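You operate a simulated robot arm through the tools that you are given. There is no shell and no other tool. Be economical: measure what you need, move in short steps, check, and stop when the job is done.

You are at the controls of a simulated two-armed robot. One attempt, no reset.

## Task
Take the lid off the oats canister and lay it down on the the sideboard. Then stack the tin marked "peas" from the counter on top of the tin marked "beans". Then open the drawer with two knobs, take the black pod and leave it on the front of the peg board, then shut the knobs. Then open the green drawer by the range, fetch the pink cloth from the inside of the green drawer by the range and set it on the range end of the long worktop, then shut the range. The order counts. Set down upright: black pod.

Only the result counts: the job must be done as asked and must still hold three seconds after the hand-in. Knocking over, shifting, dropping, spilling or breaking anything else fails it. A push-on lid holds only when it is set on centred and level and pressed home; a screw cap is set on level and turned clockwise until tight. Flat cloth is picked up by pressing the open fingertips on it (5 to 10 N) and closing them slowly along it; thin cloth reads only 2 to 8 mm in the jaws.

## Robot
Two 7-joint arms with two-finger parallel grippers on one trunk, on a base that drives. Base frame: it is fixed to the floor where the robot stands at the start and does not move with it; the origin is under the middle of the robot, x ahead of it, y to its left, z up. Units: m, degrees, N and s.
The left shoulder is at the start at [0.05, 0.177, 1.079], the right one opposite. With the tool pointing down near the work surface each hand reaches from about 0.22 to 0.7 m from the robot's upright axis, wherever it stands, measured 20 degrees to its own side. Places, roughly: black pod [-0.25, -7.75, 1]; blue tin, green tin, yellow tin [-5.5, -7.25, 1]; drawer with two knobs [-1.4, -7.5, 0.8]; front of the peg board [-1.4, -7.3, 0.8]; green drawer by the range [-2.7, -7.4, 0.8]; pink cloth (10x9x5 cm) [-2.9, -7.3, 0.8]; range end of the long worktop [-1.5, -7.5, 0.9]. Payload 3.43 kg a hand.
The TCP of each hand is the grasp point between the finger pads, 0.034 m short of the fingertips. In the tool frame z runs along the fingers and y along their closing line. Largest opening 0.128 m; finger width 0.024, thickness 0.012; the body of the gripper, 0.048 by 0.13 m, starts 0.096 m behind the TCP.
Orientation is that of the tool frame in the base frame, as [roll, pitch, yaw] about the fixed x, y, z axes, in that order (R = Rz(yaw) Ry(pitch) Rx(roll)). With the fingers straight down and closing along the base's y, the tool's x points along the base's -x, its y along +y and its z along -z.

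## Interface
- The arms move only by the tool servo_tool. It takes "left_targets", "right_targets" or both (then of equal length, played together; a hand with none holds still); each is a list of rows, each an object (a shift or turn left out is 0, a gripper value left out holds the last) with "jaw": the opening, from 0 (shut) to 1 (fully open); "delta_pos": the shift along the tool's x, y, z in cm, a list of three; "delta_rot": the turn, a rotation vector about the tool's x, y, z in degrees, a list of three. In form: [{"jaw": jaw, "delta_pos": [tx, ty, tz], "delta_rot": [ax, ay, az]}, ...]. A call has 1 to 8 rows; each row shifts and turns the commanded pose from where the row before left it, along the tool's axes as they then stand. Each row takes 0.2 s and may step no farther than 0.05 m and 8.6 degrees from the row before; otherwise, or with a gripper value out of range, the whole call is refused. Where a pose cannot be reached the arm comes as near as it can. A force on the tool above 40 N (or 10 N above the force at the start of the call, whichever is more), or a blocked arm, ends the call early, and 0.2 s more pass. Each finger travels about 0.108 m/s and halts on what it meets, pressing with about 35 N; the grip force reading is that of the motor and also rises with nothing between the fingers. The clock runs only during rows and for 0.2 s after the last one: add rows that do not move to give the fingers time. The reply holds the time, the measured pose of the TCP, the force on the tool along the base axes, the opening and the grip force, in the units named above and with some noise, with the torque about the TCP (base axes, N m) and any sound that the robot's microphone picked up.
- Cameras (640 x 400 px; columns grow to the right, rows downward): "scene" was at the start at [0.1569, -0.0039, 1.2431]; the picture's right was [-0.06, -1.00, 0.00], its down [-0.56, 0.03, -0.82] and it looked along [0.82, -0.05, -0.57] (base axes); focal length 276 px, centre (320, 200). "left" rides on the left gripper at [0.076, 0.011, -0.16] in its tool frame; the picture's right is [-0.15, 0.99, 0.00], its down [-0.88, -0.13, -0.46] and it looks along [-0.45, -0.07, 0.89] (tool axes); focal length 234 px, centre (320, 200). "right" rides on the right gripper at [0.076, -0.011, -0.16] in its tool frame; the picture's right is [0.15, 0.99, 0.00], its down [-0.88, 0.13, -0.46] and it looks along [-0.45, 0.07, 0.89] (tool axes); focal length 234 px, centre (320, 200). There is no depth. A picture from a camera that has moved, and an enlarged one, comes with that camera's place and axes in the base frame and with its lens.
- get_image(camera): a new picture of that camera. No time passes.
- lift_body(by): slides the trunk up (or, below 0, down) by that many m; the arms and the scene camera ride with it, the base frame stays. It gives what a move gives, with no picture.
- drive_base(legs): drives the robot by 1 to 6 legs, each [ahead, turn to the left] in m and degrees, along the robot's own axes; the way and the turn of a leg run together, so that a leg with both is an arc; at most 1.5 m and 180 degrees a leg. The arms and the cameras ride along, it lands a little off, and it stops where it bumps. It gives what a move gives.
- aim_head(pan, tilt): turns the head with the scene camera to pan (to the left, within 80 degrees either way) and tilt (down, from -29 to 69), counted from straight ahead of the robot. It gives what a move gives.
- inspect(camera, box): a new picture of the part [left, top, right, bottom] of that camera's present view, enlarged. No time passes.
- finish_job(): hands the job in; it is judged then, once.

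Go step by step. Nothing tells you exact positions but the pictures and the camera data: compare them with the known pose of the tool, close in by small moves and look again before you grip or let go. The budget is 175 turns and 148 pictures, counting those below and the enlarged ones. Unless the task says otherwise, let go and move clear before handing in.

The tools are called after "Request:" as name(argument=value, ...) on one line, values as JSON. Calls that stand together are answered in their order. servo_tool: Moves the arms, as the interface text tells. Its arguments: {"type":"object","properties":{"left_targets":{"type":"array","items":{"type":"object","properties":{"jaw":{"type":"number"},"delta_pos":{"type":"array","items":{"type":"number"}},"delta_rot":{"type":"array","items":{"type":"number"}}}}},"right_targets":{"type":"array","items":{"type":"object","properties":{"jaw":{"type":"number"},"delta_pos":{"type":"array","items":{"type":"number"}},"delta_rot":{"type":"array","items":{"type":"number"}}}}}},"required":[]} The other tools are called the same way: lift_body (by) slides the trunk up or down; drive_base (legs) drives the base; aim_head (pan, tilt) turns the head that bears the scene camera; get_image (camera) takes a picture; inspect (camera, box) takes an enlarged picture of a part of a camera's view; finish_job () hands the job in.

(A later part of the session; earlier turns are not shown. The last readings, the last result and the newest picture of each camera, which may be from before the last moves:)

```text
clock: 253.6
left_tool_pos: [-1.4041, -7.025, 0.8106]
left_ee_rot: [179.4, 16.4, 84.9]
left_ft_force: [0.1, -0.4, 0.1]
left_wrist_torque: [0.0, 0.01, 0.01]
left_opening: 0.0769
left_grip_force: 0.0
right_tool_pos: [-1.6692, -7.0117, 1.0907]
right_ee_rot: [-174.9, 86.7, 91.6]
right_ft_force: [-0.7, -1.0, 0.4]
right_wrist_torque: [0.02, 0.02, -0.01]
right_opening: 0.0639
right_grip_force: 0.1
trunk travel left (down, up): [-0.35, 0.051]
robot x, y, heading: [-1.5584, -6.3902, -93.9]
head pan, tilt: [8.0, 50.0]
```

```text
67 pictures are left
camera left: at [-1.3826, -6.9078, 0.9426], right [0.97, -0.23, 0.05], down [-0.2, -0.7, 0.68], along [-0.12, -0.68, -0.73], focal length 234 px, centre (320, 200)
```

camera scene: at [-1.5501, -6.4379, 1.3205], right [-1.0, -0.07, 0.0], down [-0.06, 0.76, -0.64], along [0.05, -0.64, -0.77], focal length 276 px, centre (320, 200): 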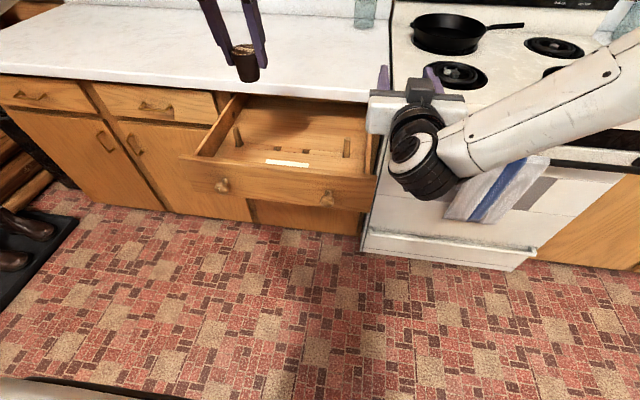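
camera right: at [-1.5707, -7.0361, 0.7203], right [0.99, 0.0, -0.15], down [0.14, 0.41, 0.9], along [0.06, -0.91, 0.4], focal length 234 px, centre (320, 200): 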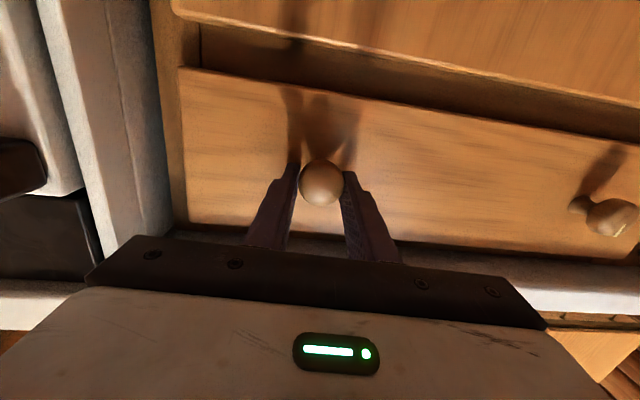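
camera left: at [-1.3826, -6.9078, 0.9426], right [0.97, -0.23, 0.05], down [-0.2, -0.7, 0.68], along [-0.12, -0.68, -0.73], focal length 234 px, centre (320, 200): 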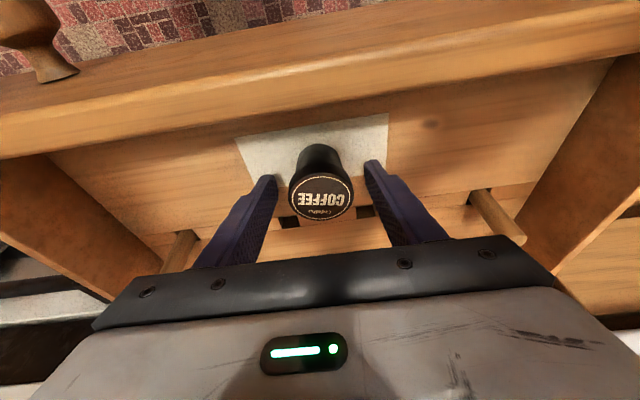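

Released and standing on the patch. I rise along the tool axis until clear, then straight up.

Request:
servo_tool(left_targets=[{"delta_pos": [-0.28, 0, -0.96]}, {"delta_pos": [-0.85, 0, -2.9]}, {"delta_pos": [-1.1, 0, -3.8]}, {"delta_pos": [-1.2, 0, -4.2]}, {"delta_pos": [-1.2, 0, -4.2]}, {"delta_pos": [-1.2, 0, -4.2]}, {}])

Request:
inspect(camera="scene", box=[170, 90, 400, 230])

```text
clock: 255.2
left_tool_pos: [-1.4038, -7.0239, 1.0213]
left_ee_rot: [179.6, 16.2, 84.9]
left_ft_force: [-0.5, 0.5, 0.5]
left_wrist_torque: [0.01, 0.0, 0.0]
left_opening: 0.0767
left_grip_force: 0.1
right_tool_pos: [-1.6688, -7.0123, 1.0901]
right_ee_rot: [-174.9, 86.6, 91.8]
right_ft_force: [0.1, -0.7, -1.0]
right_wrist_torque: [0.02, -0.02, 0.02]
right_opening: 0.0638
right_grip_force: 0.2
trunk travel left (down, up): [-0.35, 0.051]
robot x, y, heading: [-1.5573, -6.3922, -93.5]
head pan, tilt: [8.0, 50.0]
```

```text
2.78 times, centred on (285, 160) of scene
camera zoom: at [-1.5566, -6.5376, 1.3204], right [-1.0, -0.07, 0.0], down [-0.06, 0.76, -0.64], along [0.05, -0.64, -0.77], focal length 769 px, centre (417, 311)
```

zoom: 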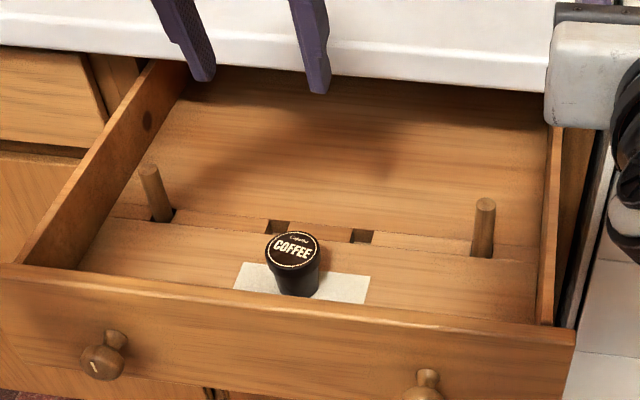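

The pod stands upright on the front of the peg board. I retract and raise the left hand, back off, and line the right hand up to push the drawer shut.

Request:
servo_tool(left_targets=[{"delta_pos": [-1.2, 0, -4.2]}, {"delta_pos": [-1.2, 0, -4.2]}, {"delta_pos": [4.3, 0, -1.26]}, {"delta_pos": [4.3, 0, -1.26]}, {"delta_pos": [4.3, 0, -1.26]}, {"delta_pos": [4.3, 0, -1.26]}, {"delta_pos": [4.3, 0, -1.26]}, {"delta_pos": [4.3, 0, -1.26]}], right_targets=[{"jaw": 0.3}, {"jaw": 0.0}, {"jaw": 0.0}, {}, {}, {}, {}, {}])

Request:
drive_base(legs=[[-0.3, 0]])

Request:
lift_body(by=-0.28)

Request:
aim_head(pan=0, tilt=35)

Request:
get_image(camera="scene")

```text
clock: 257.0
left_tool_pos: [-1.3809, -6.7525, 1.108]
left_ee_rot: [179.5, 16.4, 84.9]
left_ft_force: [-0.2, 0.4, 0.0]
left_wrist_torque: [-0.01, 0.01, 0.02]
left_opening: 0.0769
left_grip_force: 0.2
right_tool_pos: [-1.6689, -7.0112, 1.0896]
right_ee_rot: [-174.9, 86.7, 91.9]
right_ft_force: [0.7, 0.0, 0.5]
right_wrist_torque: [0.01, 0.01, -0.02]
right_opening: 0.0002
right_grip_force: 32.5
trunk travel left (down, up): [-0.35, 0.051]
robot x, y, heading: [-1.558, -6.3927, -93.8]
head pan, tilt: [8.0, 50.0]
```

```text
clock: 259.1
left_tool_pos: [-1.3598, -6.4529, 1.1097]
left_ee_rot: [179.6, 16.4, 85.1]
left_ft_force: [0.3, -0.6, -0.6]
left_wrist_torque: [-0.01, 0.0, 0.02]
left_opening: 0.0766
left_grip_force: 0.1
right_tool_pos: [-1.6474, -6.7135, 1.0909]
right_ee_rot: [-174.8, 86.7, 92.0]
right_ft_force: [-0.5, 0.1, 0.4]
right_wrist_torque: [-0.01, -0.01, 0.0]
right_opening: 0.0
right_grip_force: 33.0
trunk travel left (down, up): [-0.35, 0.051]
robot x, y, heading: [-1.5358, -6.0927, -93.5]
head pan, tilt: [8.0, 50.0]
```

```text
clock: 261.9
left_tool_pos: [-1.3604, -6.4548, 0.8296]
left_ee_rot: [179.5, 16.4, 85.2]
left_ft_force: [0.4, 0.4, 0.4]
left_wrist_torque: [0.03, 0.03, -0.01]
left_opening: 0.0766
left_grip_force: 0.0
right_tool_pos: [-1.6482, -6.7126, 0.8097]
right_ee_rot: [-174.9, 86.6, 91.9]
right_ft_force: [-0.1, 0.6, 0.2]
right_wrist_torque: [0.04, 0.0, 0.0]
right_opening: 0.0
right_grip_force: 32.7
trunk travel left (down, up): [-0.07, 0.331]
robot x, y, heading: [-1.5343, -6.0929, -93.5]
head pan, tilt: [8.0, 50.0]
```

```text
clock: 262.7
left_tool_pos: [-1.3612, -6.4546, 0.8288]
left_ee_rot: [179.6, 16.4, 85.1]
left_ft_force: [0.7, 0.4, -0.3]
left_wrist_torque: [0.0, 0.0, 0.02]
left_opening: 0.0769
left_grip_force: 0.0
right_tool_pos: [-1.6462, -6.7127, 0.8102]
right_ee_rot: [-175.0, 86.6, 91.9]
right_ft_force: [-0.5, 0.5, 0.7]
right_wrist_torque: [0.02, 0.02, -0.02]
right_opening: 0.0001
right_grip_force: 32.8
trunk travel left (down, up): [-0.07, 0.331]
robot x, y, heading: [-1.5406, -6.0927, -93.7]
head pan, tilt: [0.0, 35.0]
```

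```text
65 pictures are left
camera scene: at [-1.5482, -6.2493, 1.0622], right [-1.0, 0.06, 0.0], down [0.04, 0.57, -0.82], along [-0.05, -0.82, -0.57], focal length 276 px, centre (320, 200)
```

scene: 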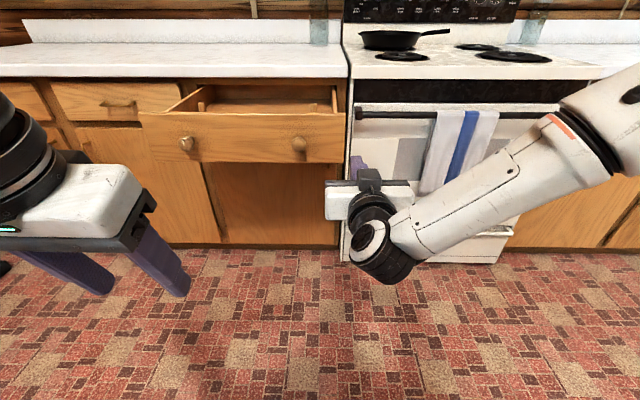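

I shift the right hand to the drawer's middle (x of about -1.41) and move the left hand aside.

Request:
servo_tool(left_targets=[{"delta_pos": [0, 4.8, 0]}, {"delta_pos": [0, 4.8, 0]}, {"delta_pos": [0, 4.8, 0]}, {}, {}, {}], right_targets=[{}, {"delta_pos": [0.4, 4.8, 0]}, {"delta_pos": [0.4, 4.8, 0]}, {"delta_pos": [0.4, 4.8, 0]}, {"delta_pos": [0.4, 4.8, 0]}, {"delta_pos": [0, 4.5, 0]}])

Request:
get_image(camera="scene")

```text
clock: 264.3
left_tool_pos: [-1.2164, -6.4648, 0.8282]
left_ee_rot: [179.5, 16.4, 85.1]
left_ft_force: [0.3, -0.2, -0.3]
left_wrist_torque: [0.02, -0.01, 0.0]
left_opening: 0.0769
left_grip_force: 0.0
right_tool_pos: [-1.4473, -6.7479, 0.8043]
right_ee_rot: [168.3, 87.2, 71.5]
right_ft_force: [-0.1, 0.9, -0.2]
right_wrist_torque: [0.01, 0.0, 0.04]
right_opening: 0.0
right_grip_force: 32.9
trunk travel left (down, up): [-0.07, 0.331]
robot x, y, heading: [-1.5351, -6.0927, -93.8]
head pan, tilt: [0.0, 35.0]
stopped in row 6 (right hand): the arm was blocked; the commanded pose is now the measured one
```

```text
64 pictures are left
camera scene: at [-1.5484, -6.2495, 1.0622], right [-1.0, 0.06, 0.0], down [0.04, 0.57, -0.82], along [-0.05, -0.82, -0.57], focal length 276 px, centre (320, 200)
```

scene: 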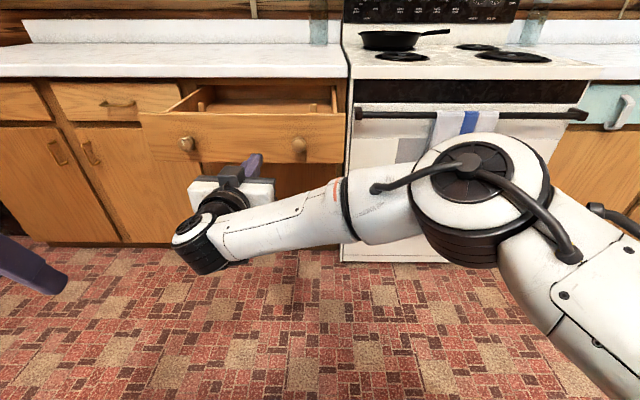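

The arm ran into a joint limit there. I return the hand to its natural position and shift the base sideways instead.

Request:
servo_tool(right_targets=[{"delta_pos": [-0.3, -4.8, 0]}, {"delta_pos": [-0.3, -4.8, 0]}, {"delta_pos": [0, -4.8, 0]}, {"delta_pos": [0, -4.8, 0]}, {}])

Request:
drive_base(legs=[[0, -86], [-0.23, 0], [0, 86]])

Request:
get_image(camera="scene")

```text
clock: 265.5
left_tool_pos: [-1.2161, -6.4664, 0.8286]
left_ee_rot: [179.6, 16.4, 85.2]
left_ft_force: [0.3, 0.5, 0.0]
left_wrist_torque: [0.01, -0.02, 0.01]
left_opening: 0.0769
left_grip_force: 0.1
right_tool_pos: [-1.6338, -6.7246, 0.8081]
right_ee_rot: [168.8, 87.2, 72.6]
right_ft_force: [-0.1, 0.1, 0.4]
right_wrist_torque: [0.01, 0.02, -0.03]
right_opening: 0.0
right_grip_force: 33.1
trunk travel left (down, up): [-0.07, 0.331]
robot x, y, heading: [-1.538, -6.094, -93.5]
head pan, tilt: [0.0, 35.0]
```

```text
clock: 274.6
left_tool_pos: [-0.9871, -6.4651, 0.8285]
left_ee_rot: [179.6, 16.4, 85.1]
left_ft_force: [0.0, -0.7, 0.3]
left_wrist_torque: [0.01, -0.01, -0.01]
left_opening: 0.0769
left_grip_force: 0.1
right_tool_pos: [-1.4027, -6.7233, 0.8076]
right_ee_rot: [169.2, 87.2, 72.8]
right_ft_force: [0.1, 0.6, 0.2]
right_wrist_torque: [0.04, 0.01, 0.02]
right_opening: 0.0
right_grip_force: 33.2
trunk travel left (down, up): [-0.07, 0.331]
robot x, y, heading: [-1.3069, -6.0907, -93.4]
head pan, tilt: [0.0, 35.0]
```

```text
63 pictures are left
camera scene: at [-1.3175, -6.2478, 1.0622], right [-1.0, 0.06, 0.0], down [0.04, 0.57, -0.82], along [-0.05, -0.82, -0.57], focal length 276 px, centre (320, 200)
```

scene: 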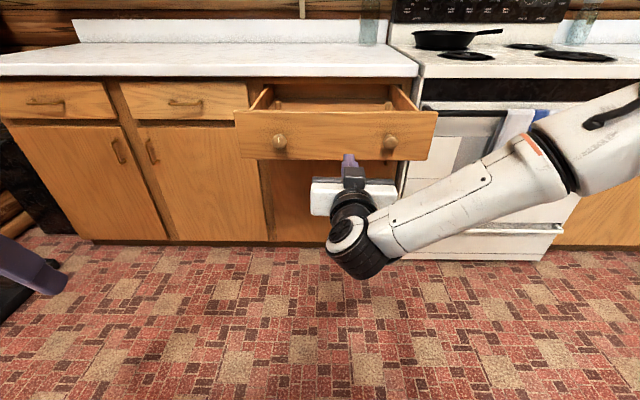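

The hand is centred on the drawer. I drive up to near contact, then push in small legs.

Request:
drive_base(legs=[[0.145, 0], [0.03, 0], [0.03, 0], [0.04, 0]])

Request:
get_image(camera="scene")

```text
clock: 277.3
left_tool_pos: [-1.0005, -6.7082, 0.8285]
left_ee_rot: [179.6, 16.4, 85.2]
left_ft_force: [-0.1, -0.6, -0.2]
left_wrist_torque: [-0.01, 0.0, -0.01]
left_opening: 0.0768
left_grip_force: 0.1
right_tool_pos: [-1.4175, -6.9659, 0.8087]
right_ee_rot: [169.3, 87.3, 73.0]
right_ft_force: [0.7, -0.7, -0.3]
right_wrist_torque: [0.01, 0.0, 0.01]
right_opening: 0.0002
right_grip_force: 33.3
trunk travel left (down, up): [-0.07, 0.331]
robot x, y, heading: [-1.3219, -6.3377, -93.7]
head pan, tilt: [0.0, 35.0]
```

```text
62 pictures are left
camera scene: at [-1.3325, -6.4912, 1.0622], right [-1.0, 0.06, 0.0], down [0.04, 0.57, -0.82], along [-0.05, -0.82, -0.57], focal length 276 px, centre (320, 200)
```

scene: 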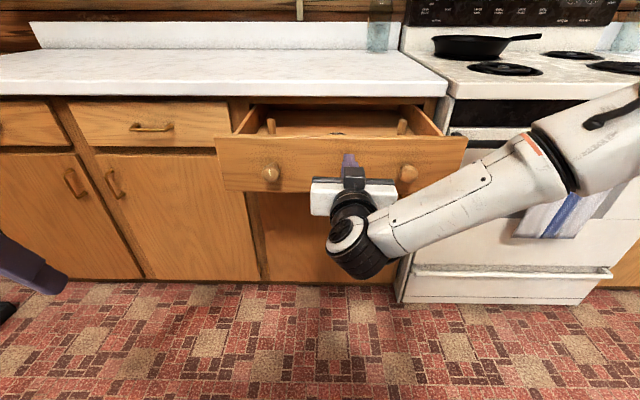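

Request:
drive_base(legs=[[0.05, 0], [0.05, 0], [0.05, 0], [0.04, 0]])

Request:
get_image(camera="scene")

```text
clock: 279.7
left_tool_pos: [-1.0124, -6.8976, 0.8292]
left_ee_rot: [179.6, 16.3, 85.1]
left_ft_force: [-0.2, -0.3, 0.4]
left_wrist_torque: [-0.01, -0.03, 0.01]
left_opening: 0.0767
left_grip_force: 0.1
right_tool_pos: [-1.4302, -7.1564, 0.8091]
right_ee_rot: [169.6, 87.3, 73.1]
right_ft_force: [-0.2, 0.2, 0.4]
right_wrist_torque: [0.03, 0.02, -0.03]
right_opening: 0.0
right_grip_force: 32.6
trunk travel left (down, up): [-0.07, 0.331]
robot x, y, heading: [-1.3314, -6.5246, -93.7]
head pan, tilt: [0.0, 35.0]
```

```text
61 pictures are left
camera scene: at [-1.3445, -6.6805, 1.0622], right [-1.0, 0.06, 0.0], down [0.04, 0.57, -0.82], along [-0.05, -0.82, -0.57], focal length 276 px, centre (320, 200)
```

scene: 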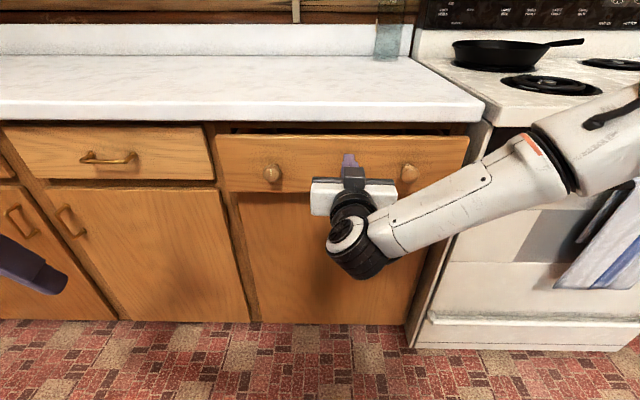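

Nearly shut. I push the last few centimetres.

Request:
drive_base(legs=[[0.03, 0], [0.02, 0], [0.015, 0]])

Request:
inspect(camera="scene", box=[180, 70, 500, 250])

```text
clock: 281.4
left_tool_pos: [-1.0181, -6.9592, 0.8303]
left_ee_rot: [179.7, 16.5, 85.0]
left_ft_force: [0.5, 0.3, -0.8]
left_wrist_torque: [-0.01, 0.01, -0.01]
left_opening: 0.0766
left_grip_force: 0.1
right_tool_pos: [-1.4329, -7.2138, 0.8094]
right_ee_rot: [168.7, 87.4, 72.4]
right_ft_force: [-2.1, 6.2, 2.2]
right_wrist_torque: [-0.18, -0.04, -0.04]
right_opening: 0.0001
right_grip_force: 32.6
trunk travel left (down, up): [-0.07, 0.331]
robot x, y, heading: [-1.3358, -6.5849, -93.4]
head pan, tilt: [0.0, 35.0]
stopped in leg 3: the force on the tool passed its limit (the readings are from after the stop); the commanded pose is now the measured one
```

```text
2.00 times, centred on (340, 160) of scene
camera zoom: at [-1.3488, -6.7417, 1.0623], right [-1.0, 0.06, 0.0], down [0.04, 0.57, -0.82], along [-0.05, -0.82, -0.57], focal length 553 px, centre (280, 280)
```

zoom: 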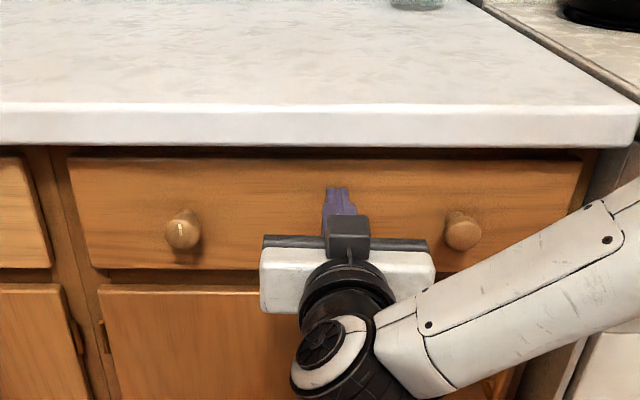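

The two-knob drawer is shut. Next I back off and drive to the green drawer right of the range.

Request:
drive_base(legs=[[-0.45, 0], [0, -86.5], [1.35, 0], [0, 86.5]])

Request:
get_image(camera="scene")

```text
clock: 297.8
left_tool_pos: [-2.3534, -6.5098, 0.8292]
left_ee_rot: [179.7, 16.4, 83.8]
left_ft_force: [0.6, 0.4, 0.1]
left_wrist_torque: [0.0, -0.03, -0.01]
left_opening: 0.0767
left_grip_force: 0.1
right_tool_pos: [-2.7749, -6.7564, 0.8098]
right_ee_rot: [169.2, 87.2, 71.5]
right_ft_force: [0.0, -0.7, -0.2]
right_wrist_torque: [-0.01, 0.02, 0.02]
right_opening: 0.0
right_grip_force: 33.1
trunk travel left (down, up): [-0.07, 0.331]
robot x, y, heading: [-2.6676, -6.1268, -94.7]
head pan, tilt: [0.0, 35.0]
```

```text
59 pictures are left
camera scene: at [-2.6796, -6.2853, 1.0622], right [-1.0, 0.09, 0.0], down [0.05, 0.57, -0.82], along [-0.07, -0.82, -0.57], focal length 276 px, centre (320, 200)
```

scene: 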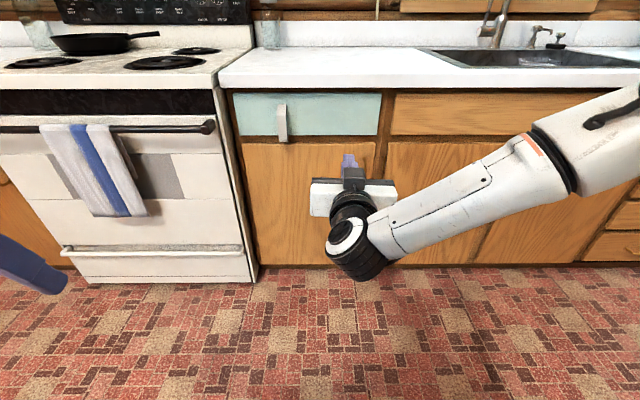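

The green drawer has a vertical handle near (-2.63, -7.13, 0.775). I shift the base 13 cm toward it and open the right jaws.

Request:
drive_base(legs=[[0, -86], [-0.13, 0], [0, 86]])

Request:
servo_tool(right_targets=[{"jaw": 0.3, "delta_pos": [1.5, 0, 0]}, {"jaw": 0.5, "delta_pos": [1.5, 0, 0]}, {}])

Request:
get_image(camera="scene")

Request:
get_image(camera="right")

```text
clock: 306.4
left_tool_pos: [-2.2245, -6.5137, 0.8281]
left_ee_rot: [179.7, 16.5, 83.7]
left_ft_force: [-0.1, -0.1, -0.4]
left_wrist_torque: [0.0, 0.01, -0.02]
left_opening: 0.0769
left_grip_force: 0.1
right_tool_pos: [-2.647, -6.7584, 0.8099]
right_ee_rot: [169.0, 87.3, 71.1]
right_ft_force: [-0.1, 0.0, -0.2]
right_wrist_torque: [-0.04, 0.05, 0.02]
right_opening: 0.0
right_grip_force: 33.3
trunk travel left (down, up): [-0.07, 0.331]
robot x, y, heading: [-2.54, -6.1287, -94.9]
head pan, tilt: [0.0, 35.0]
```

```text
clock: 307.2
left_tool_pos: [-2.224, -6.5139, 0.8296]
left_ee_rot: [179.7, 16.3, 83.7]
left_ft_force: [0.4, -0.2, 0.1]
left_wrist_torque: [0.01, 0.01, 0.01]
left_opening: 0.0768
left_grip_force: 0.1
right_tool_pos: [-2.6467, -6.756, 0.7798]
right_ee_rot: [168.4, 87.3, 70.6]
right_ft_force: [0.7, 0.9, -0.7]
right_wrist_torque: [0.04, 0.0, 0.0]
right_opening: 0.064
right_grip_force: 0.0
trunk travel left (down, up): [-0.07, 0.331]
robot x, y, heading: [-2.5303, -6.1337, -94.8]
head pan, tilt: [0.0, 35.0]
```

```text
58 pictures are left
camera scene: at [-2.5506, -6.2874, 1.0622], right [-1.0, 0.09, 0.0], down [0.05, 0.57, -0.82], along [-0.07, -0.82, -0.57], focal length 276 px, centre (320, 200)
```

scene: 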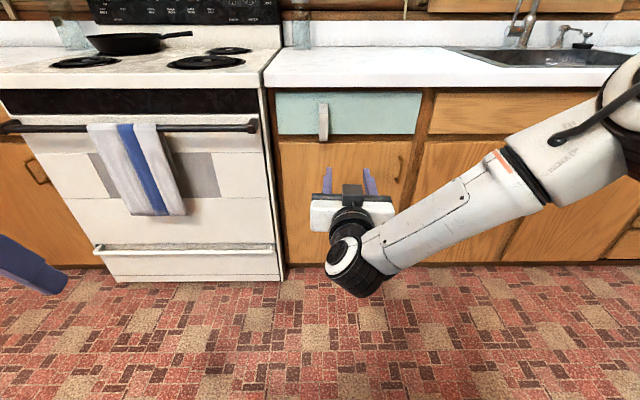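

```text
57 pictures are left
camera right: at [-2.6351, -6.5932, 0.7116], right [0.98, -0.13, -0.14], down [0.18, 0.39, 0.9], along [-0.06, -0.91, 0.41], focal length 234 px, centre (320, 200)
```

right: 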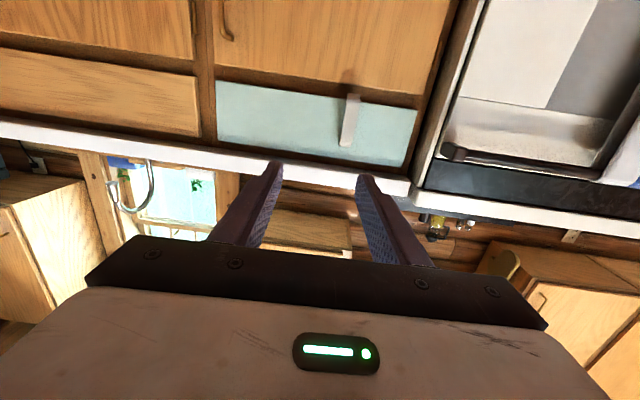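

The handle triangulates to (-2.636, -7.176, 0.758). I adjust sideways and down, drive 0.3 m in, and check.

Request:
servo_tool(right_targets=[{"delta_pos": [1.1, 2.2, 0]}, {"delta_pos": [1.1, 2.2, 0]}, {}])

Request:
drive_base(legs=[[0.31, 0]])

Request:
get_image(camera="scene")

Request:
get_image(camera="right")

```text
clock: 308.0
left_tool_pos: [-2.2251, -6.5134, 0.8293]
left_ee_rot: [179.7, 16.4, 83.7]
left_ft_force: [0.4, 0.0, -0.6]
left_wrist_torque: [-0.01, 0.01, -0.01]
left_opening: 0.077
left_grip_force: 0.2
right_tool_pos: [-2.6023, -6.7619, 0.7595]
right_ee_rot: [169.0, 87.3, 71.3]
right_ft_force: [0.4, 0.0, 0.1]
right_wrist_torque: [0.02, 0.0, 0.02]
right_opening: 0.064
right_grip_force: 0.0
trunk travel left (down, up): [-0.07, 0.331]
robot x, y, heading: [-2.5354, -6.1343, -95.0]
head pan, tilt: [0.0, 35.0]
```

```text
clock: 310.1
left_tool_pos: [-2.252, -6.821, 0.8295]
left_ee_rot: [179.7, 16.6, 83.6]
left_ft_force: [-0.2, 0.1, 0.6]
left_wrist_torque: [0.01, 0.02, -0.02]
left_opening: 0.0768
left_grip_force: 0.0
right_tool_pos: [-2.6314, -7.0697, 0.7588]
right_ee_rot: [169.0, 87.3, 71.1]
right_ft_force: [-0.1, 0.1, -1.1]
right_wrist_torque: [0.01, -0.02, 0.0]
right_opening: 0.0641
right_grip_force: 0.0
trunk travel left (down, up): [-0.07, 0.331]
robot x, y, heading: [-2.5622, -6.4397, -95.0]
head pan, tilt: [0.0, 35.0]
```

```text
56 pictures are left
camera scene: at [-2.5784, -6.5945, 1.0622], right [-1.0, 0.09, 0.0], down [0.05, 0.57, -0.82], along [-0.07, -0.82, -0.57], focal length 276 px, centre (320, 200)
```

scene: 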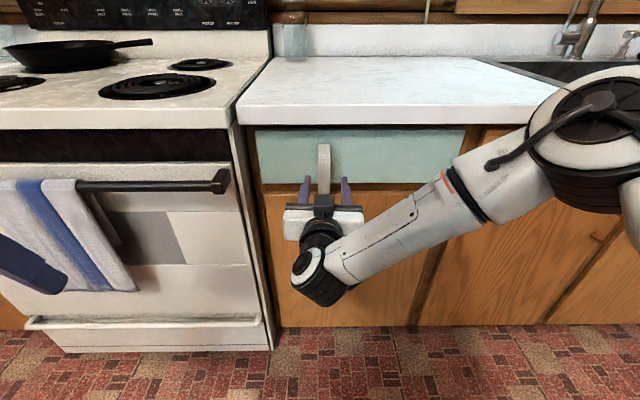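

```text
55 pictures are left
camera right: at [-2.6193, -6.9053, 0.6911], right [0.98, -0.13, -0.14], down [0.18, 0.39, 0.9], along [-0.06, -0.91, 0.41], focal length 234 px, centre (320, 200)
```

right: 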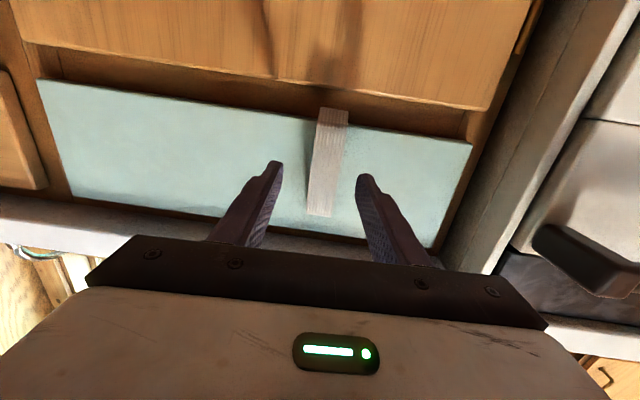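

The handle is confirmed at (-2.636, -7.173, 0.76). I drive in 8.5 cm and grip it.

Request:
drive_base(legs=[[0.085, 0]])

Request:
servo_tool(right_targets=[{"jaw": 0.3}, {"jaw": 0.15}, {"jaw": 0.05}, {"jaw": 0.05}])

Request:
get_image(camera="right")

```text
clock: 311.1
left_tool_pos: [-2.2578, -6.874, 0.8298]
left_ee_rot: [179.7, 16.5, 83.5]
left_ft_force: [0.5, 0.5, -0.4]
left_wrist_torque: [0.01, -0.01, -0.02]
left_opening: 0.0766
left_grip_force: 0.2
right_tool_pos: [-2.6337, -7.1164, 0.7585]
right_ee_rot: [167.5, 87.3, 69.9]
right_ft_force: [-4.9, 12.4, 3.8]
right_wrist_torque: [-0.26, -0.18, 0.22]
right_opening: 0.0601
right_grip_force: 0.1
trunk travel left (down, up): [-0.07, 0.331]
robot x, y, heading: [-2.5701, -6.4966, -94.9]
head pan, tilt: [0.0, 35.0]
stopped in leg 1: the force on the tool passed its limit (the readings are from after the stop); the commanded pose is now the measured one
```

```text
clock: 312.1
left_tool_pos: [-2.2596, -6.8753, 0.8296]
left_ee_rot: [179.8, 16.5, 83.5]
left_ft_force: [-0.1, 0.9, 0.9]
left_wrist_torque: [-0.02, -0.01, 0.02]
left_opening: 0.0769
left_grip_force: 0.0
right_tool_pos: [-2.6342, -7.1182, 0.7574]
right_ee_rot: [172.2, 87.2, 74.5]
right_ft_force: [-6.2, 9.5, -0.9]
right_wrist_torque: [0.03, 1.09, 0.17]
right_opening: 0.026
right_grip_force: 44.9
trunk travel left (down, up): [-0.07, 0.331]
robot x, y, heading: [-2.568, -6.4957, -95.0]
head pan, tilt: [0.0, 35.0]
```

```text
54 pictures are left
camera right: at [-2.6228, -6.9544, 0.6897], right [0.98, -0.12, -0.14], down [0.18, 0.39, 0.9], along [-0.06, -0.91, 0.41], focal length 234 px, centre (320, 200)
```

right: 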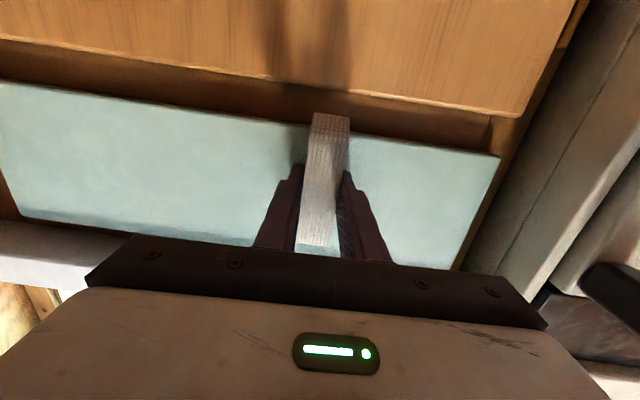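

The handle is gripped at 26 mm. I pull the drawer.

Request:
drive_base(legs=[[-0.15, 0]])

Request:
get_image(camera="scene")

```text
clock: 313.5
left_tool_pos: [-2.2448, -6.7281, 0.829]
left_ee_rot: [179.7, 16.5, 83.5]
left_ft_force: [-0.4, 0.3, 0.5]
left_wrist_torque: [-0.02, -0.01, -0.01]
left_opening: 0.0767
left_grip_force: 0.0
right_tool_pos: [-2.621, -6.9693, 0.7582]
right_ee_rot: [169.3, 87.3, 71.5]
right_ft_force: [-23.6, 2.2, -1.9]
right_wrist_torque: [0.39, 1.14, 0.44]
right_opening: 0.0257
right_grip_force: 44.6
trunk travel left (down, up): [-0.07, 0.331]
robot x, y, heading: [-2.5565, -6.3441, -94.9]
head pan, tilt: [0.0, 35.0]
```

```text
53 pictures are left
camera scene: at [-2.5714, -6.5011, 1.0622], right [-1.0, 0.09, 0.0], down [0.05, 0.57, -0.82], along [-0.07, -0.82, -0.57], focal length 276 px, centre (320, 200)
```

scene: 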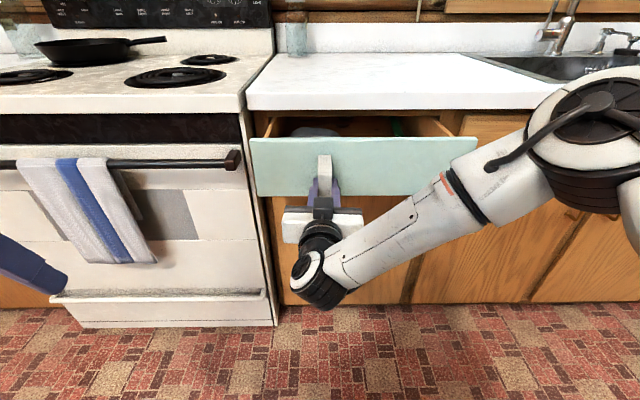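

It opens. I relax the side force and pull another 18 cm.

Request:
servo_tool(right_targets=[{"delta_pos": [0, -0.3, 0]}, {}])

Request:
drive_base(legs=[[-0.18, 0]])

Request:
servo_tool(right_targets=[{"jaw": 0.25}, {"jaw": 0.45}, {"delta_pos": [0, 0, -3]}, {"delta_pos": [0, 0, -4]}, {"delta_pos": [0, 0, -4]}])

Request:
lift_body(by=0.28)

Request:
aim_head(pan=0, tilt=48)

Request:
get_image(camera="scene")

```text
clock: 314.1
left_tool_pos: [-2.2445, -6.7282, 0.8279]
left_ee_rot: [179.7, 16.4, 83.6]
left_ft_force: [0.1, 0.4, -0.5]
left_wrist_torque: [0.01, -0.03, -0.02]
left_opening: 0.0768
left_grip_force: 0.0
right_tool_pos: [-2.6231, -6.9699, 0.7573]
right_ee_rot: [174.6, 87.4, 77.2]
right_ft_force: [7.7, -1.9, -0.7]
right_wrist_torque: [0.06, 1.37, 0.23]
right_opening: 0.026
right_grip_force: 45.1
trunk travel left (down, up): [-0.07, 0.331]
robot x, y, heading: [-2.5554, -6.3474, -95.2]
head pan, tilt: [0.0, 35.0]
```

```text
clock: 315.6
left_tool_pos: [-2.2272, -6.5505, 0.8291]
left_ee_rot: [179.7, 16.5, 83.5]
left_ft_force: [0.3, -0.8, 0.1]
left_wrist_torque: [0.01, 0.02, 0.0]
left_opening: 0.0765
left_grip_force: 0.1
right_tool_pos: [-2.6073, -6.7921, 0.7583]
right_ee_rot: [172.9, 87.3, 75.2]
right_ft_force: [12.2, -0.6, -0.3]
right_wrist_torque: [0.06, 1.14, 0.28]
right_opening: 0.026
right_grip_force: 45.1
trunk travel left (down, up): [-0.07, 0.331]
robot x, y, heading: [-2.5354, -6.1635, -95.4]
head pan, tilt: [0.0, 35.0]
```

```text
clock: 316.8
left_tool_pos: [-2.2295, -6.5494, 0.8287]
left_ee_rot: [179.7, 16.4, 83.5]
left_ft_force: [-0.2, 0.8, 1.0]
left_wrist_torque: [0.05, 0.01, 0.01]
left_opening: 0.0767
left_grip_force: 0.1
right_tool_pos: [-2.5949, -6.683, 0.7633]
right_ee_rot: [171.6, 87.3, 73.8]
right_ft_force: [0.2, -0.1, 0.2]
right_wrist_torque: [-0.01, -0.02, -0.03]
right_opening: 0.0574
right_grip_force: 0.0
trunk travel left (down, up): [-0.07, 0.331]
robot x, y, heading: [-2.5385, -6.1665, -95.5]
head pan, tilt: [0.0, 35.0]
```

```text
clock: 319.6
left_tool_pos: [-2.2284, -6.5498, 1.1086]
left_ee_rot: [179.7, 16.4, 83.5]
left_ft_force: [0.5, 0.8, -0.4]
left_wrist_torque: [0.0, -0.01, -0.01]
left_opening: 0.0768
left_grip_force: 0.1
right_tool_pos: [-2.5929, -6.6842, 1.0428]
right_ee_rot: [171.5, 87.2, 73.9]
right_ft_force: [-0.7, -0.4, 0.3]
right_wrist_torque: [0.02, 0.01, 0.02]
right_opening: 0.0577
right_grip_force: 0.1
trunk travel left (down, up): [-0.35, 0.051]
robot x, y, heading: [-2.5406, -6.1662, -95.2]
head pan, tilt: [0.0, 35.0]
```

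```text
clock: 320.4
left_tool_pos: [-2.2283, -6.55, 1.1099]
left_ee_rot: [179.7, 16.3, 83.6]
left_ft_force: [1.2, -0.7, -0.8]
left_wrist_torque: [0.02, 0.01, -0.01]
left_opening: 0.0771
left_grip_force: 0.1
right_tool_pos: [-2.5939, -6.6841, 1.0441]
right_ee_rot: [171.6, 87.2, 73.8]
right_ft_force: [0.1, 0.3, 0.4]
right_wrist_torque: [-0.02, -0.04, 0.0]
right_opening: 0.0577
right_grip_force: 0.1
trunk travel left (down, up): [-0.35, 0.051]
robot x, y, heading: [-2.5367, -6.1677, -95.1]
head pan, tilt: [0.0, 48.0]
```

```text
52 pictures are left
camera scene: at [-2.5533, -6.3143, 1.3232], right [-1.0, 0.09, 0.0], down [0.07, 0.74, -0.67], along [-0.06, -0.67, -0.74], focal length 276 px, centre (320, 200)
```

scene: 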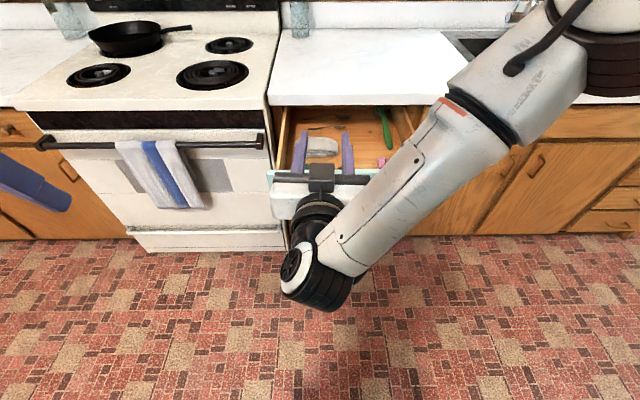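

The drawer is open and something pink shows at its back right. I raise the right hand out of the way and shift the base right so that the left hand lines up with the drawer.

Request:
servo_tool(right_targets=[{"delta_pos": [-4.5, -1.5, 0]}, {"delta_pos": [-4.5, -1.5, 0]}, {"delta_pos": [-4.5, -1.5, 0]}, {"delta_pos": [-4, -1.5, 0]}, {}])

Request:
drive_base(legs=[[0, -85], [0.4, 0], [0, 85], [0.12, 0]])

Request:
aim_head(pan=12, tilt=48)

Request:
get_image(camera="scene")

Request:
get_image(camera="left")

```text
clock: 321.6
left_tool_pos: [-2.2287, -6.5501, 1.1087]
left_ee_rot: [179.6, 16.4, 83.4]
left_ft_force: [0.1, 0.5, -0.5]
left_wrist_torque: [0.01, 0.0, -0.03]
left_opening: 0.0769
left_grip_force: 0.1
right_tool_pos: [-2.6541, -6.683, 1.2169]
right_ee_rot: [172.4, 87.2, 74.8]
right_ft_force: [-0.1, 0.6, 0.9]
right_wrist_torque: [-0.04, 0.02, -0.02]
right_opening: 0.0577
right_grip_force: 0.1
trunk travel left (down, up): [-0.35, 0.051]
robot x, y, heading: [-2.5386, -6.1708, -95.4]
head pan, tilt: [0.0, 48.0]
```

```text
clock: 332.1
left_tool_pos: [-2.6341, -6.6683, 1.1092]
left_ee_rot: [179.7, 16.4, 84.0]
left_ft_force: [-0.9, -0.4, -0.8]
left_wrist_torque: [0.03, 0.02, 0.02]
left_opening: 0.0771
left_grip_force: 0.2
right_tool_pos: [-3.0566, -6.8064, 1.2154]
right_ee_rot: [171.9, 87.2, 74.5]
right_ft_force: [0.6, -0.2, 0.1]
right_wrist_torque: [-0.06, 0.01, -0.01]
right_opening: 0.0578
right_grip_force: 0.0
trunk travel left (down, up): [-0.35, 0.051]
robot x, y, heading: [-2.9492, -6.2858, -94.8]
head pan, tilt: [0.0, 48.0]
```

```text
clock: 332.9
left_tool_pos: [-2.6344, -6.6678, 1.1083]
left_ee_rot: [179.8, 16.4, 84.0]
left_ft_force: [0.7, 0.5, 0.0]
left_wrist_torque: [0.0, 0.03, 0.01]
left_opening: 0.0767
left_grip_force: 0.0
right_tool_pos: [-3.0573, -6.8044, 1.2173]
right_ee_rot: [171.6, 87.3, 74.3]
right_ft_force: [0.0, -0.4, -0.6]
right_wrist_torque: [-0.01, -0.01, -0.02]
right_opening: 0.0577
right_grip_force: 0.0
trunk travel left (down, up): [-0.35, 0.051]
robot x, y, heading: [-2.941, -6.2894, -94.5]
head pan, tilt: [12.0, 48.0]
```

```text
51 pictures are left
camera scene: at [-2.944, -6.4349, 1.3232], right [-0.99, -0.13, 0.0], down [-0.09, 0.74, -0.67], along [0.08, -0.66, -0.74], focal length 276 px, centre (320, 200)
```

scene: 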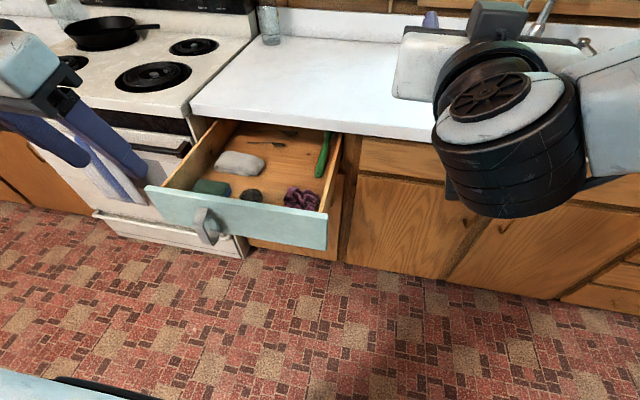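

```text
50 pictures are left
camera left: at [-2.6113, -6.5513, 1.241], right [0.97, -0.24, 0.05], down [-0.21, -0.7, 0.69], along [-0.13, -0.67, -0.73], focal length 234 px, centre (320, 200)
```

left: 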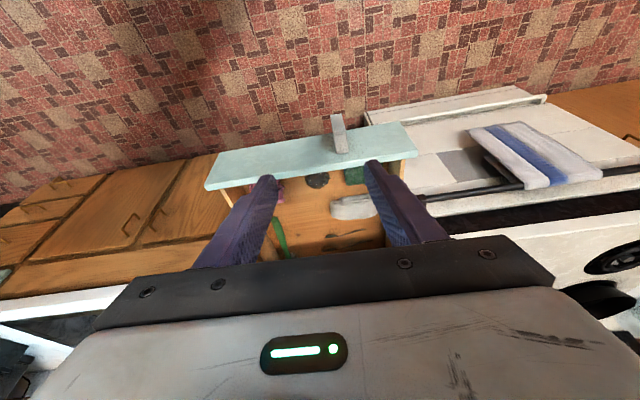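

Request:
inspect(camera="scene", box=[140, 110, 360, 260])

```text
2.67 times, centred on (250, 185) of scene
camera zoom: at [-2.944, -6.4349, 1.3232], right [-0.99, -0.13, 0.0], down [-0.09, 0.74, -0.67], along [0.08, -0.66, -0.74], focal length 737 px, centre (507, 240)
```

zoom: 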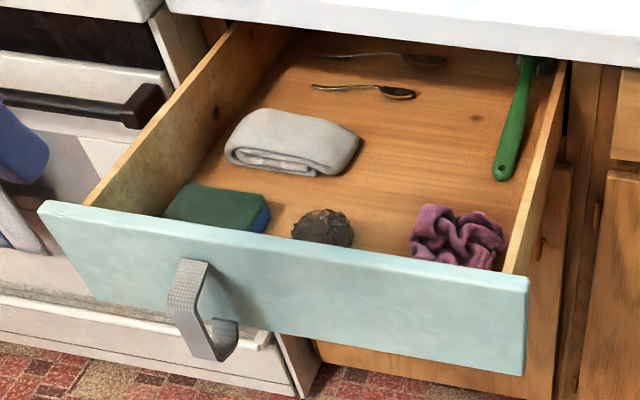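

The pink cloth is bunched in the front right corner of the drawer, around (-2.83, -6.95). I drive in 10 cm and bring the left hand above it for a close look.

Request:
drive_base(legs=[[0.1, 0]])

Request:
servo_tool(left_targets=[{"delta_pos": [-2.1, -2.8, 3.3]}, {"delta_pos": [-2.1, -2.8, 3.3]}, {"delta_pos": [-2.1, -2.8, 3.3]}, {"delta_pos": [-2.1, -2.8, 3.3]}, {"delta_pos": [-2.1, -2.8, 3.3]}, {"delta_pos": [-2.1, -2.8, 3.3]}, {}])

Request:
get_image(camera="scene")

Request:
get_image(camera="left")

```text
clock: 334.0
left_tool_pos: [-2.6409, -6.7689, 1.1084]
left_ee_rot: [179.6, 16.4, 83.9]
left_ft_force: [0.7, -0.1, -0.3]
left_wrist_torque: [0.06, 0.01, 0.03]
left_opening: 0.0768
left_grip_force: 0.0
right_tool_pos: [-3.0655, -6.9037, 1.2166]
right_ee_rot: [171.9, 87.2, 74.7]
right_ft_force: [0.4, -0.8, -0.6]
right_wrist_torque: [-0.03, 0.0, -0.02]
right_opening: 0.0577
right_grip_force: 0.1
trunk travel left (down, up): [-0.35, 0.051]
robot x, y, heading: [-2.9574, -6.3843, -94.6]
head pan, tilt: [12.0, 48.0]
```

```text
clock: 335.6
left_tool_pos: [-2.8263, -6.9269, 0.9535]
left_ee_rot: [179.6, 16.4, 83.9]
left_ft_force: [0.1, 0.5, 0.2]
left_wrist_torque: [0.0, 0.01, -0.04]
left_opening: 0.0768
left_grip_force: 0.0
right_tool_pos: [-3.0653, -6.9041, 1.2179]
right_ee_rot: [171.7, 87.2, 74.7]
right_ft_force: [0.3, 0.4, -0.4]
right_wrist_torque: [0.02, -0.05, 0.02]
right_opening: 0.0577
right_grip_force: 0.1
trunk travel left (down, up): [-0.35, 0.051]
robot x, y, heading: [-2.9556, -6.3883, -94.9]
head pan, tilt: [12.0, 48.0]
```

```text
48 pictures are left
camera scene: at [-2.9518, -6.5344, 1.3232], right [-0.99, -0.13, 0.0], down [-0.09, 0.74, -0.67], along [0.09, -0.66, -0.74], focal length 276 px, centre (320, 200)
```

scene: 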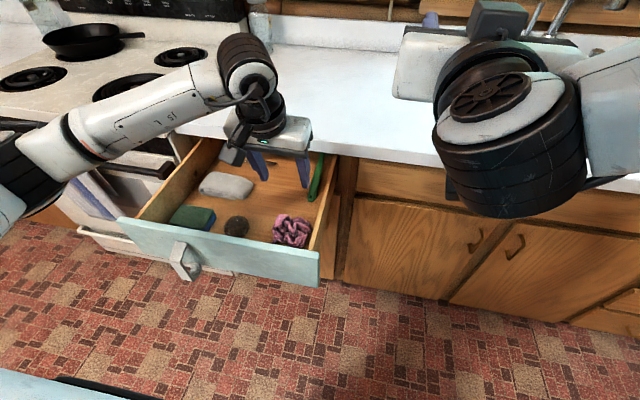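

```text
47 pictures are left
camera left: at [-2.8043, -6.8098, 1.0859], right [0.97, -0.24, 0.05], down [-0.21, -0.7, 0.69], along [-0.13, -0.67, -0.73], focal length 234 px, centre (320, 200)
```

left: 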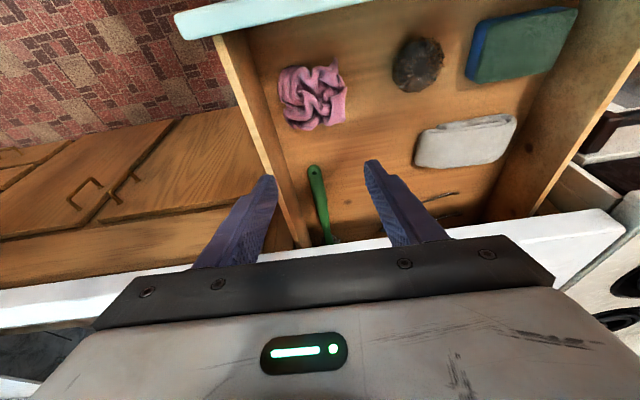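

The cloth is at (-2.827, -6.914), about 9 cm wide, with roughly 2.5 cm between it and the drawer wall. I open to about 10.8 cm, align, come down close, and check.

Request:
servo_tool(left_targets=[{"delta_pos": [1.24, 0.2, -0.36], "jaw": 0.85}, {"delta_pos": [0.85, 0, 2.9]}, {"delta_pos": [0.85, 0, 2.9]}, {"delta_pos": [0.85, 0, 2.9]}, {}])

Request:
get_image(camera="left")

Request:
inspect(camera="scene", box=[200, 140, 360, 280])

```text
clock: 336.8
left_tool_pos: [-2.8212, -6.9154, 0.8612]
left_ee_rot: [179.7, 16.4, 84.0]
left_ft_force: [-0.2, -0.6, -1.1]
left_wrist_torque: [0.0, -0.01, 0.03]
left_opening: 0.1088
left_grip_force: 0.0
right_tool_pos: [-3.0659, -6.905, 1.2177]
right_ee_rot: [171.7, 87.4, 74.5]
right_ft_force: [0.3, -0.2, -0.3]
right_wrist_torque: [0.02, -0.01, 0.01]
right_opening: 0.0578
right_grip_force: 0.1
trunk travel left (down, up): [-0.35, 0.051]
robot x, y, heading: [-2.9543, -6.3899, -94.8]
head pan, tilt: [12.0, 48.0]
```

```text
46 pictures are left
camera left: at [-2.7999, -6.7974, 0.9944], right [0.97, -0.24, 0.05], down [-0.21, -0.7, 0.69], along [-0.13, -0.67, -0.73], focal length 234 px, centre (320, 200)
```

left: 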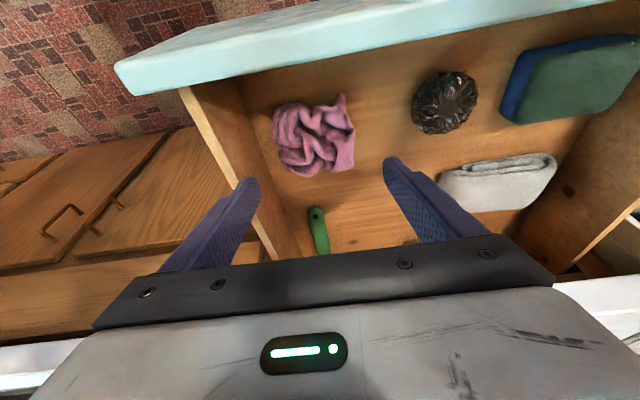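

```text
2.86 times, centred on (280, 210) of scene
camera zoom: at [-2.9521, -6.5345, 1.3232], right [-0.99, -0.13, 0.0], down [-0.09, 0.74, -0.67], along [0.09, -0.66, -0.74], focal length 789 px, centre (434, 171)
```

zoom: 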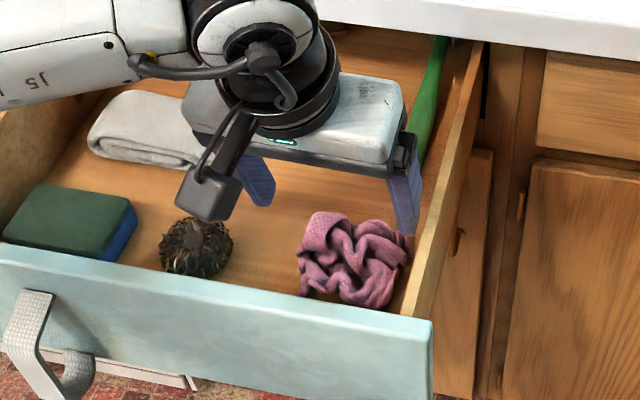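

The finger paths are clear: the outer finger has about 1 cm to the drawer wall. I descend around the cloth and close slowly.

Request:
servo_tool(left_targets=[{"delta_pos": [0.6, 0, -0.2]}, {"delta_pos": [0.85, 0, 2.9]}, {"delta_pos": [0.7, 0, 2.4]}, {"delta_pos": [0.42, 0, 1.4]}, {"delta_pos": [0.2, 0, 0.7]}, {}])

Request:
get_image(camera="left")

```text
clock: 338.2
left_tool_pos: [-2.8212, -6.9084, 0.7866]
left_ee_rot: [179.7, 16.5, 84.2]
left_ft_force: [1.8, 0.1, 1.0]
left_wrist_torque: [-0.01, 0.09, 0.03]
left_opening: 0.1081
left_grip_force: 0.1
right_tool_pos: [-3.0651, -6.9042, 1.2177]
right_ee_rot: [171.7, 87.2, 74.5]
right_ft_force: [0.4, 0.0, -0.5]
right_wrist_torque: [0.0, 0.0, -0.01]
right_opening: 0.0579
right_grip_force: 0.0
trunk travel left (down, up): [-0.35, 0.051]
robot x, y, heading: [-2.9565, -6.3891, -94.9]
head pan, tilt: [12.0, 48.0]
```

```text
44 pictures are left
camera left: at [-2.7987, -6.7911, 0.9177], right [0.97, -0.24, 0.05], down [-0.21, -0.7, 0.69], along [-0.13, -0.67, -0.73], focal length 234 px, centre (320, 200)
```

left: 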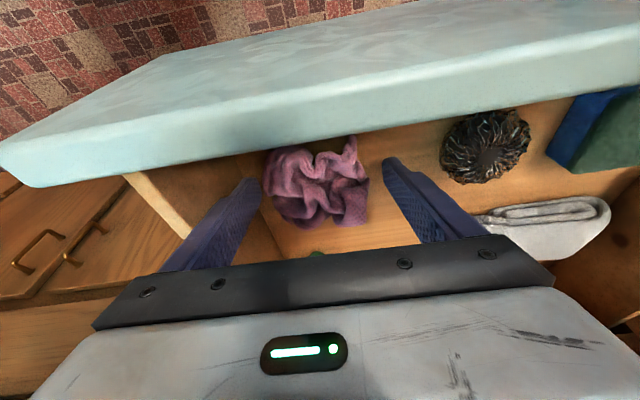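

Request:
servo_tool(left_targets=[{"delta_pos": [0.12, 0, 0.4]}, {"jaw": 0.7}, {"jaw": 0.55}, {"jaw": 0.4}, {"jaw": 0.25}, {"jaw": 0.1}, {"jaw": 0.05}, {}])

Request:
get_image(camera="left")

```text
clock: 340.0
left_tool_pos: [-2.8219, -6.9072, 0.782]
left_ee_rot: [179.6, 16.4, 84.0]
left_ft_force: [1.5, -0.2, 0.3]
left_wrist_torque: [0.03, -0.02, 0.01]
left_opening: 0.0883
left_grip_force: 35.3
right_tool_pos: [-3.0646, -6.9039, 1.2177]
right_ee_rot: [171.7, 87.3, 74.5]
right_ft_force: [-0.1, -0.3, 0.2]
right_wrist_torque: [0.02, 0.03, 0.0]
right_opening: 0.0577
right_grip_force: 0.0
trunk travel left (down, up): [-0.35, 0.051]
robot x, y, heading: [-2.954, -6.3876, -94.7]
head pan, tilt: [12.0, 48.0]
```

```text
43 pictures are left
camera left: at [-2.7988, -6.7909, 0.9141], right [0.97, -0.24, 0.05], down [-0.21, -0.7, 0.69], along [-0.13, -0.67, -0.73], focal length 234 px, centre (320, 200)
```

left: 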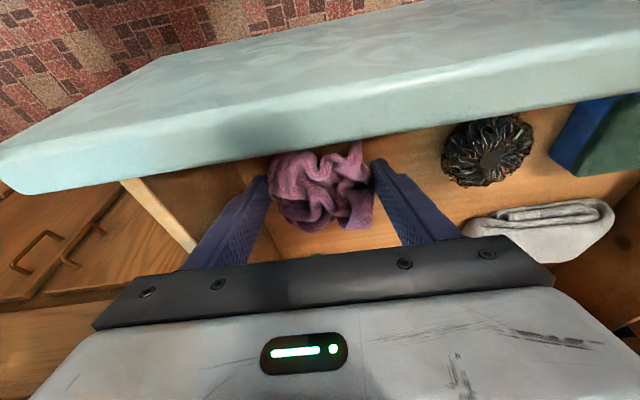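

Gripped at 88 mm; the bunch behaves like a solid body. I lift it straight up and check.

Request:
servo_tool(left_targets=[{"delta_pos": [-0.28, 0, -0.96]}, {"delta_pos": [-0.85, 0, -2.9]}, {"delta_pos": [-1.2, 0, -4.2]}, {"delta_pos": [-1.2, 0, -4.2]}, {"delta_pos": [-1.2, 0, -4.2]}, {"delta_pos": [-1.2, 0, -4.2]}, {"delta_pos": [-1.2, 0, -4.2]}, {}])

Request:
get_image(camera="scene")

```text
clock: 341.8
left_tool_pos: [-2.8224, -6.9065, 1.0402]
left_ee_rot: [179.7, 16.3, 84.2]
left_ft_force: [0.2, 0.1, 0.5]
left_wrist_torque: [0.01, -0.04, -0.02]
left_opening: 0.0878
left_grip_force: 35.3
right_tool_pos: [-3.0661, -6.9044, 1.2175]
right_ee_rot: [171.9, 87.3, 74.6]
right_ft_force: [-0.4, 0.0, 0.4]
right_wrist_torque: [0.01, -0.03, -0.03]
right_opening: 0.0575
right_grip_force: 0.1
trunk travel left (down, up): [-0.35, 0.051]
robot x, y, heading: [-2.9554, -6.3842, -94.8]
head pan, tilt: [12.0, 48.0]
```

```text
42 pictures are left
camera scene: at [-2.952, -6.5347, 1.3232], right [-0.99, -0.13, 0.0], down [-0.09, 0.74, -0.67], along [0.09, -0.66, -0.74], focal length 276 px, centre (320, 200)
```

scene: 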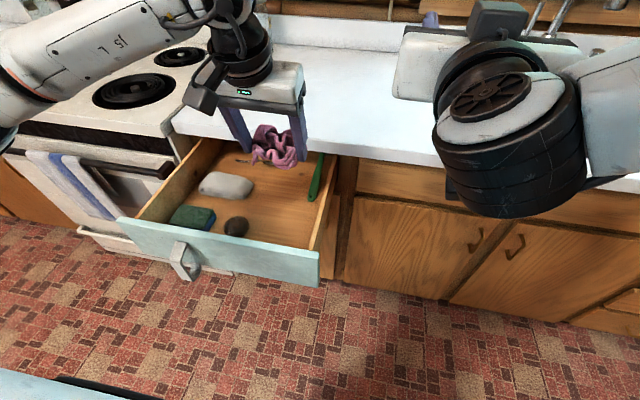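

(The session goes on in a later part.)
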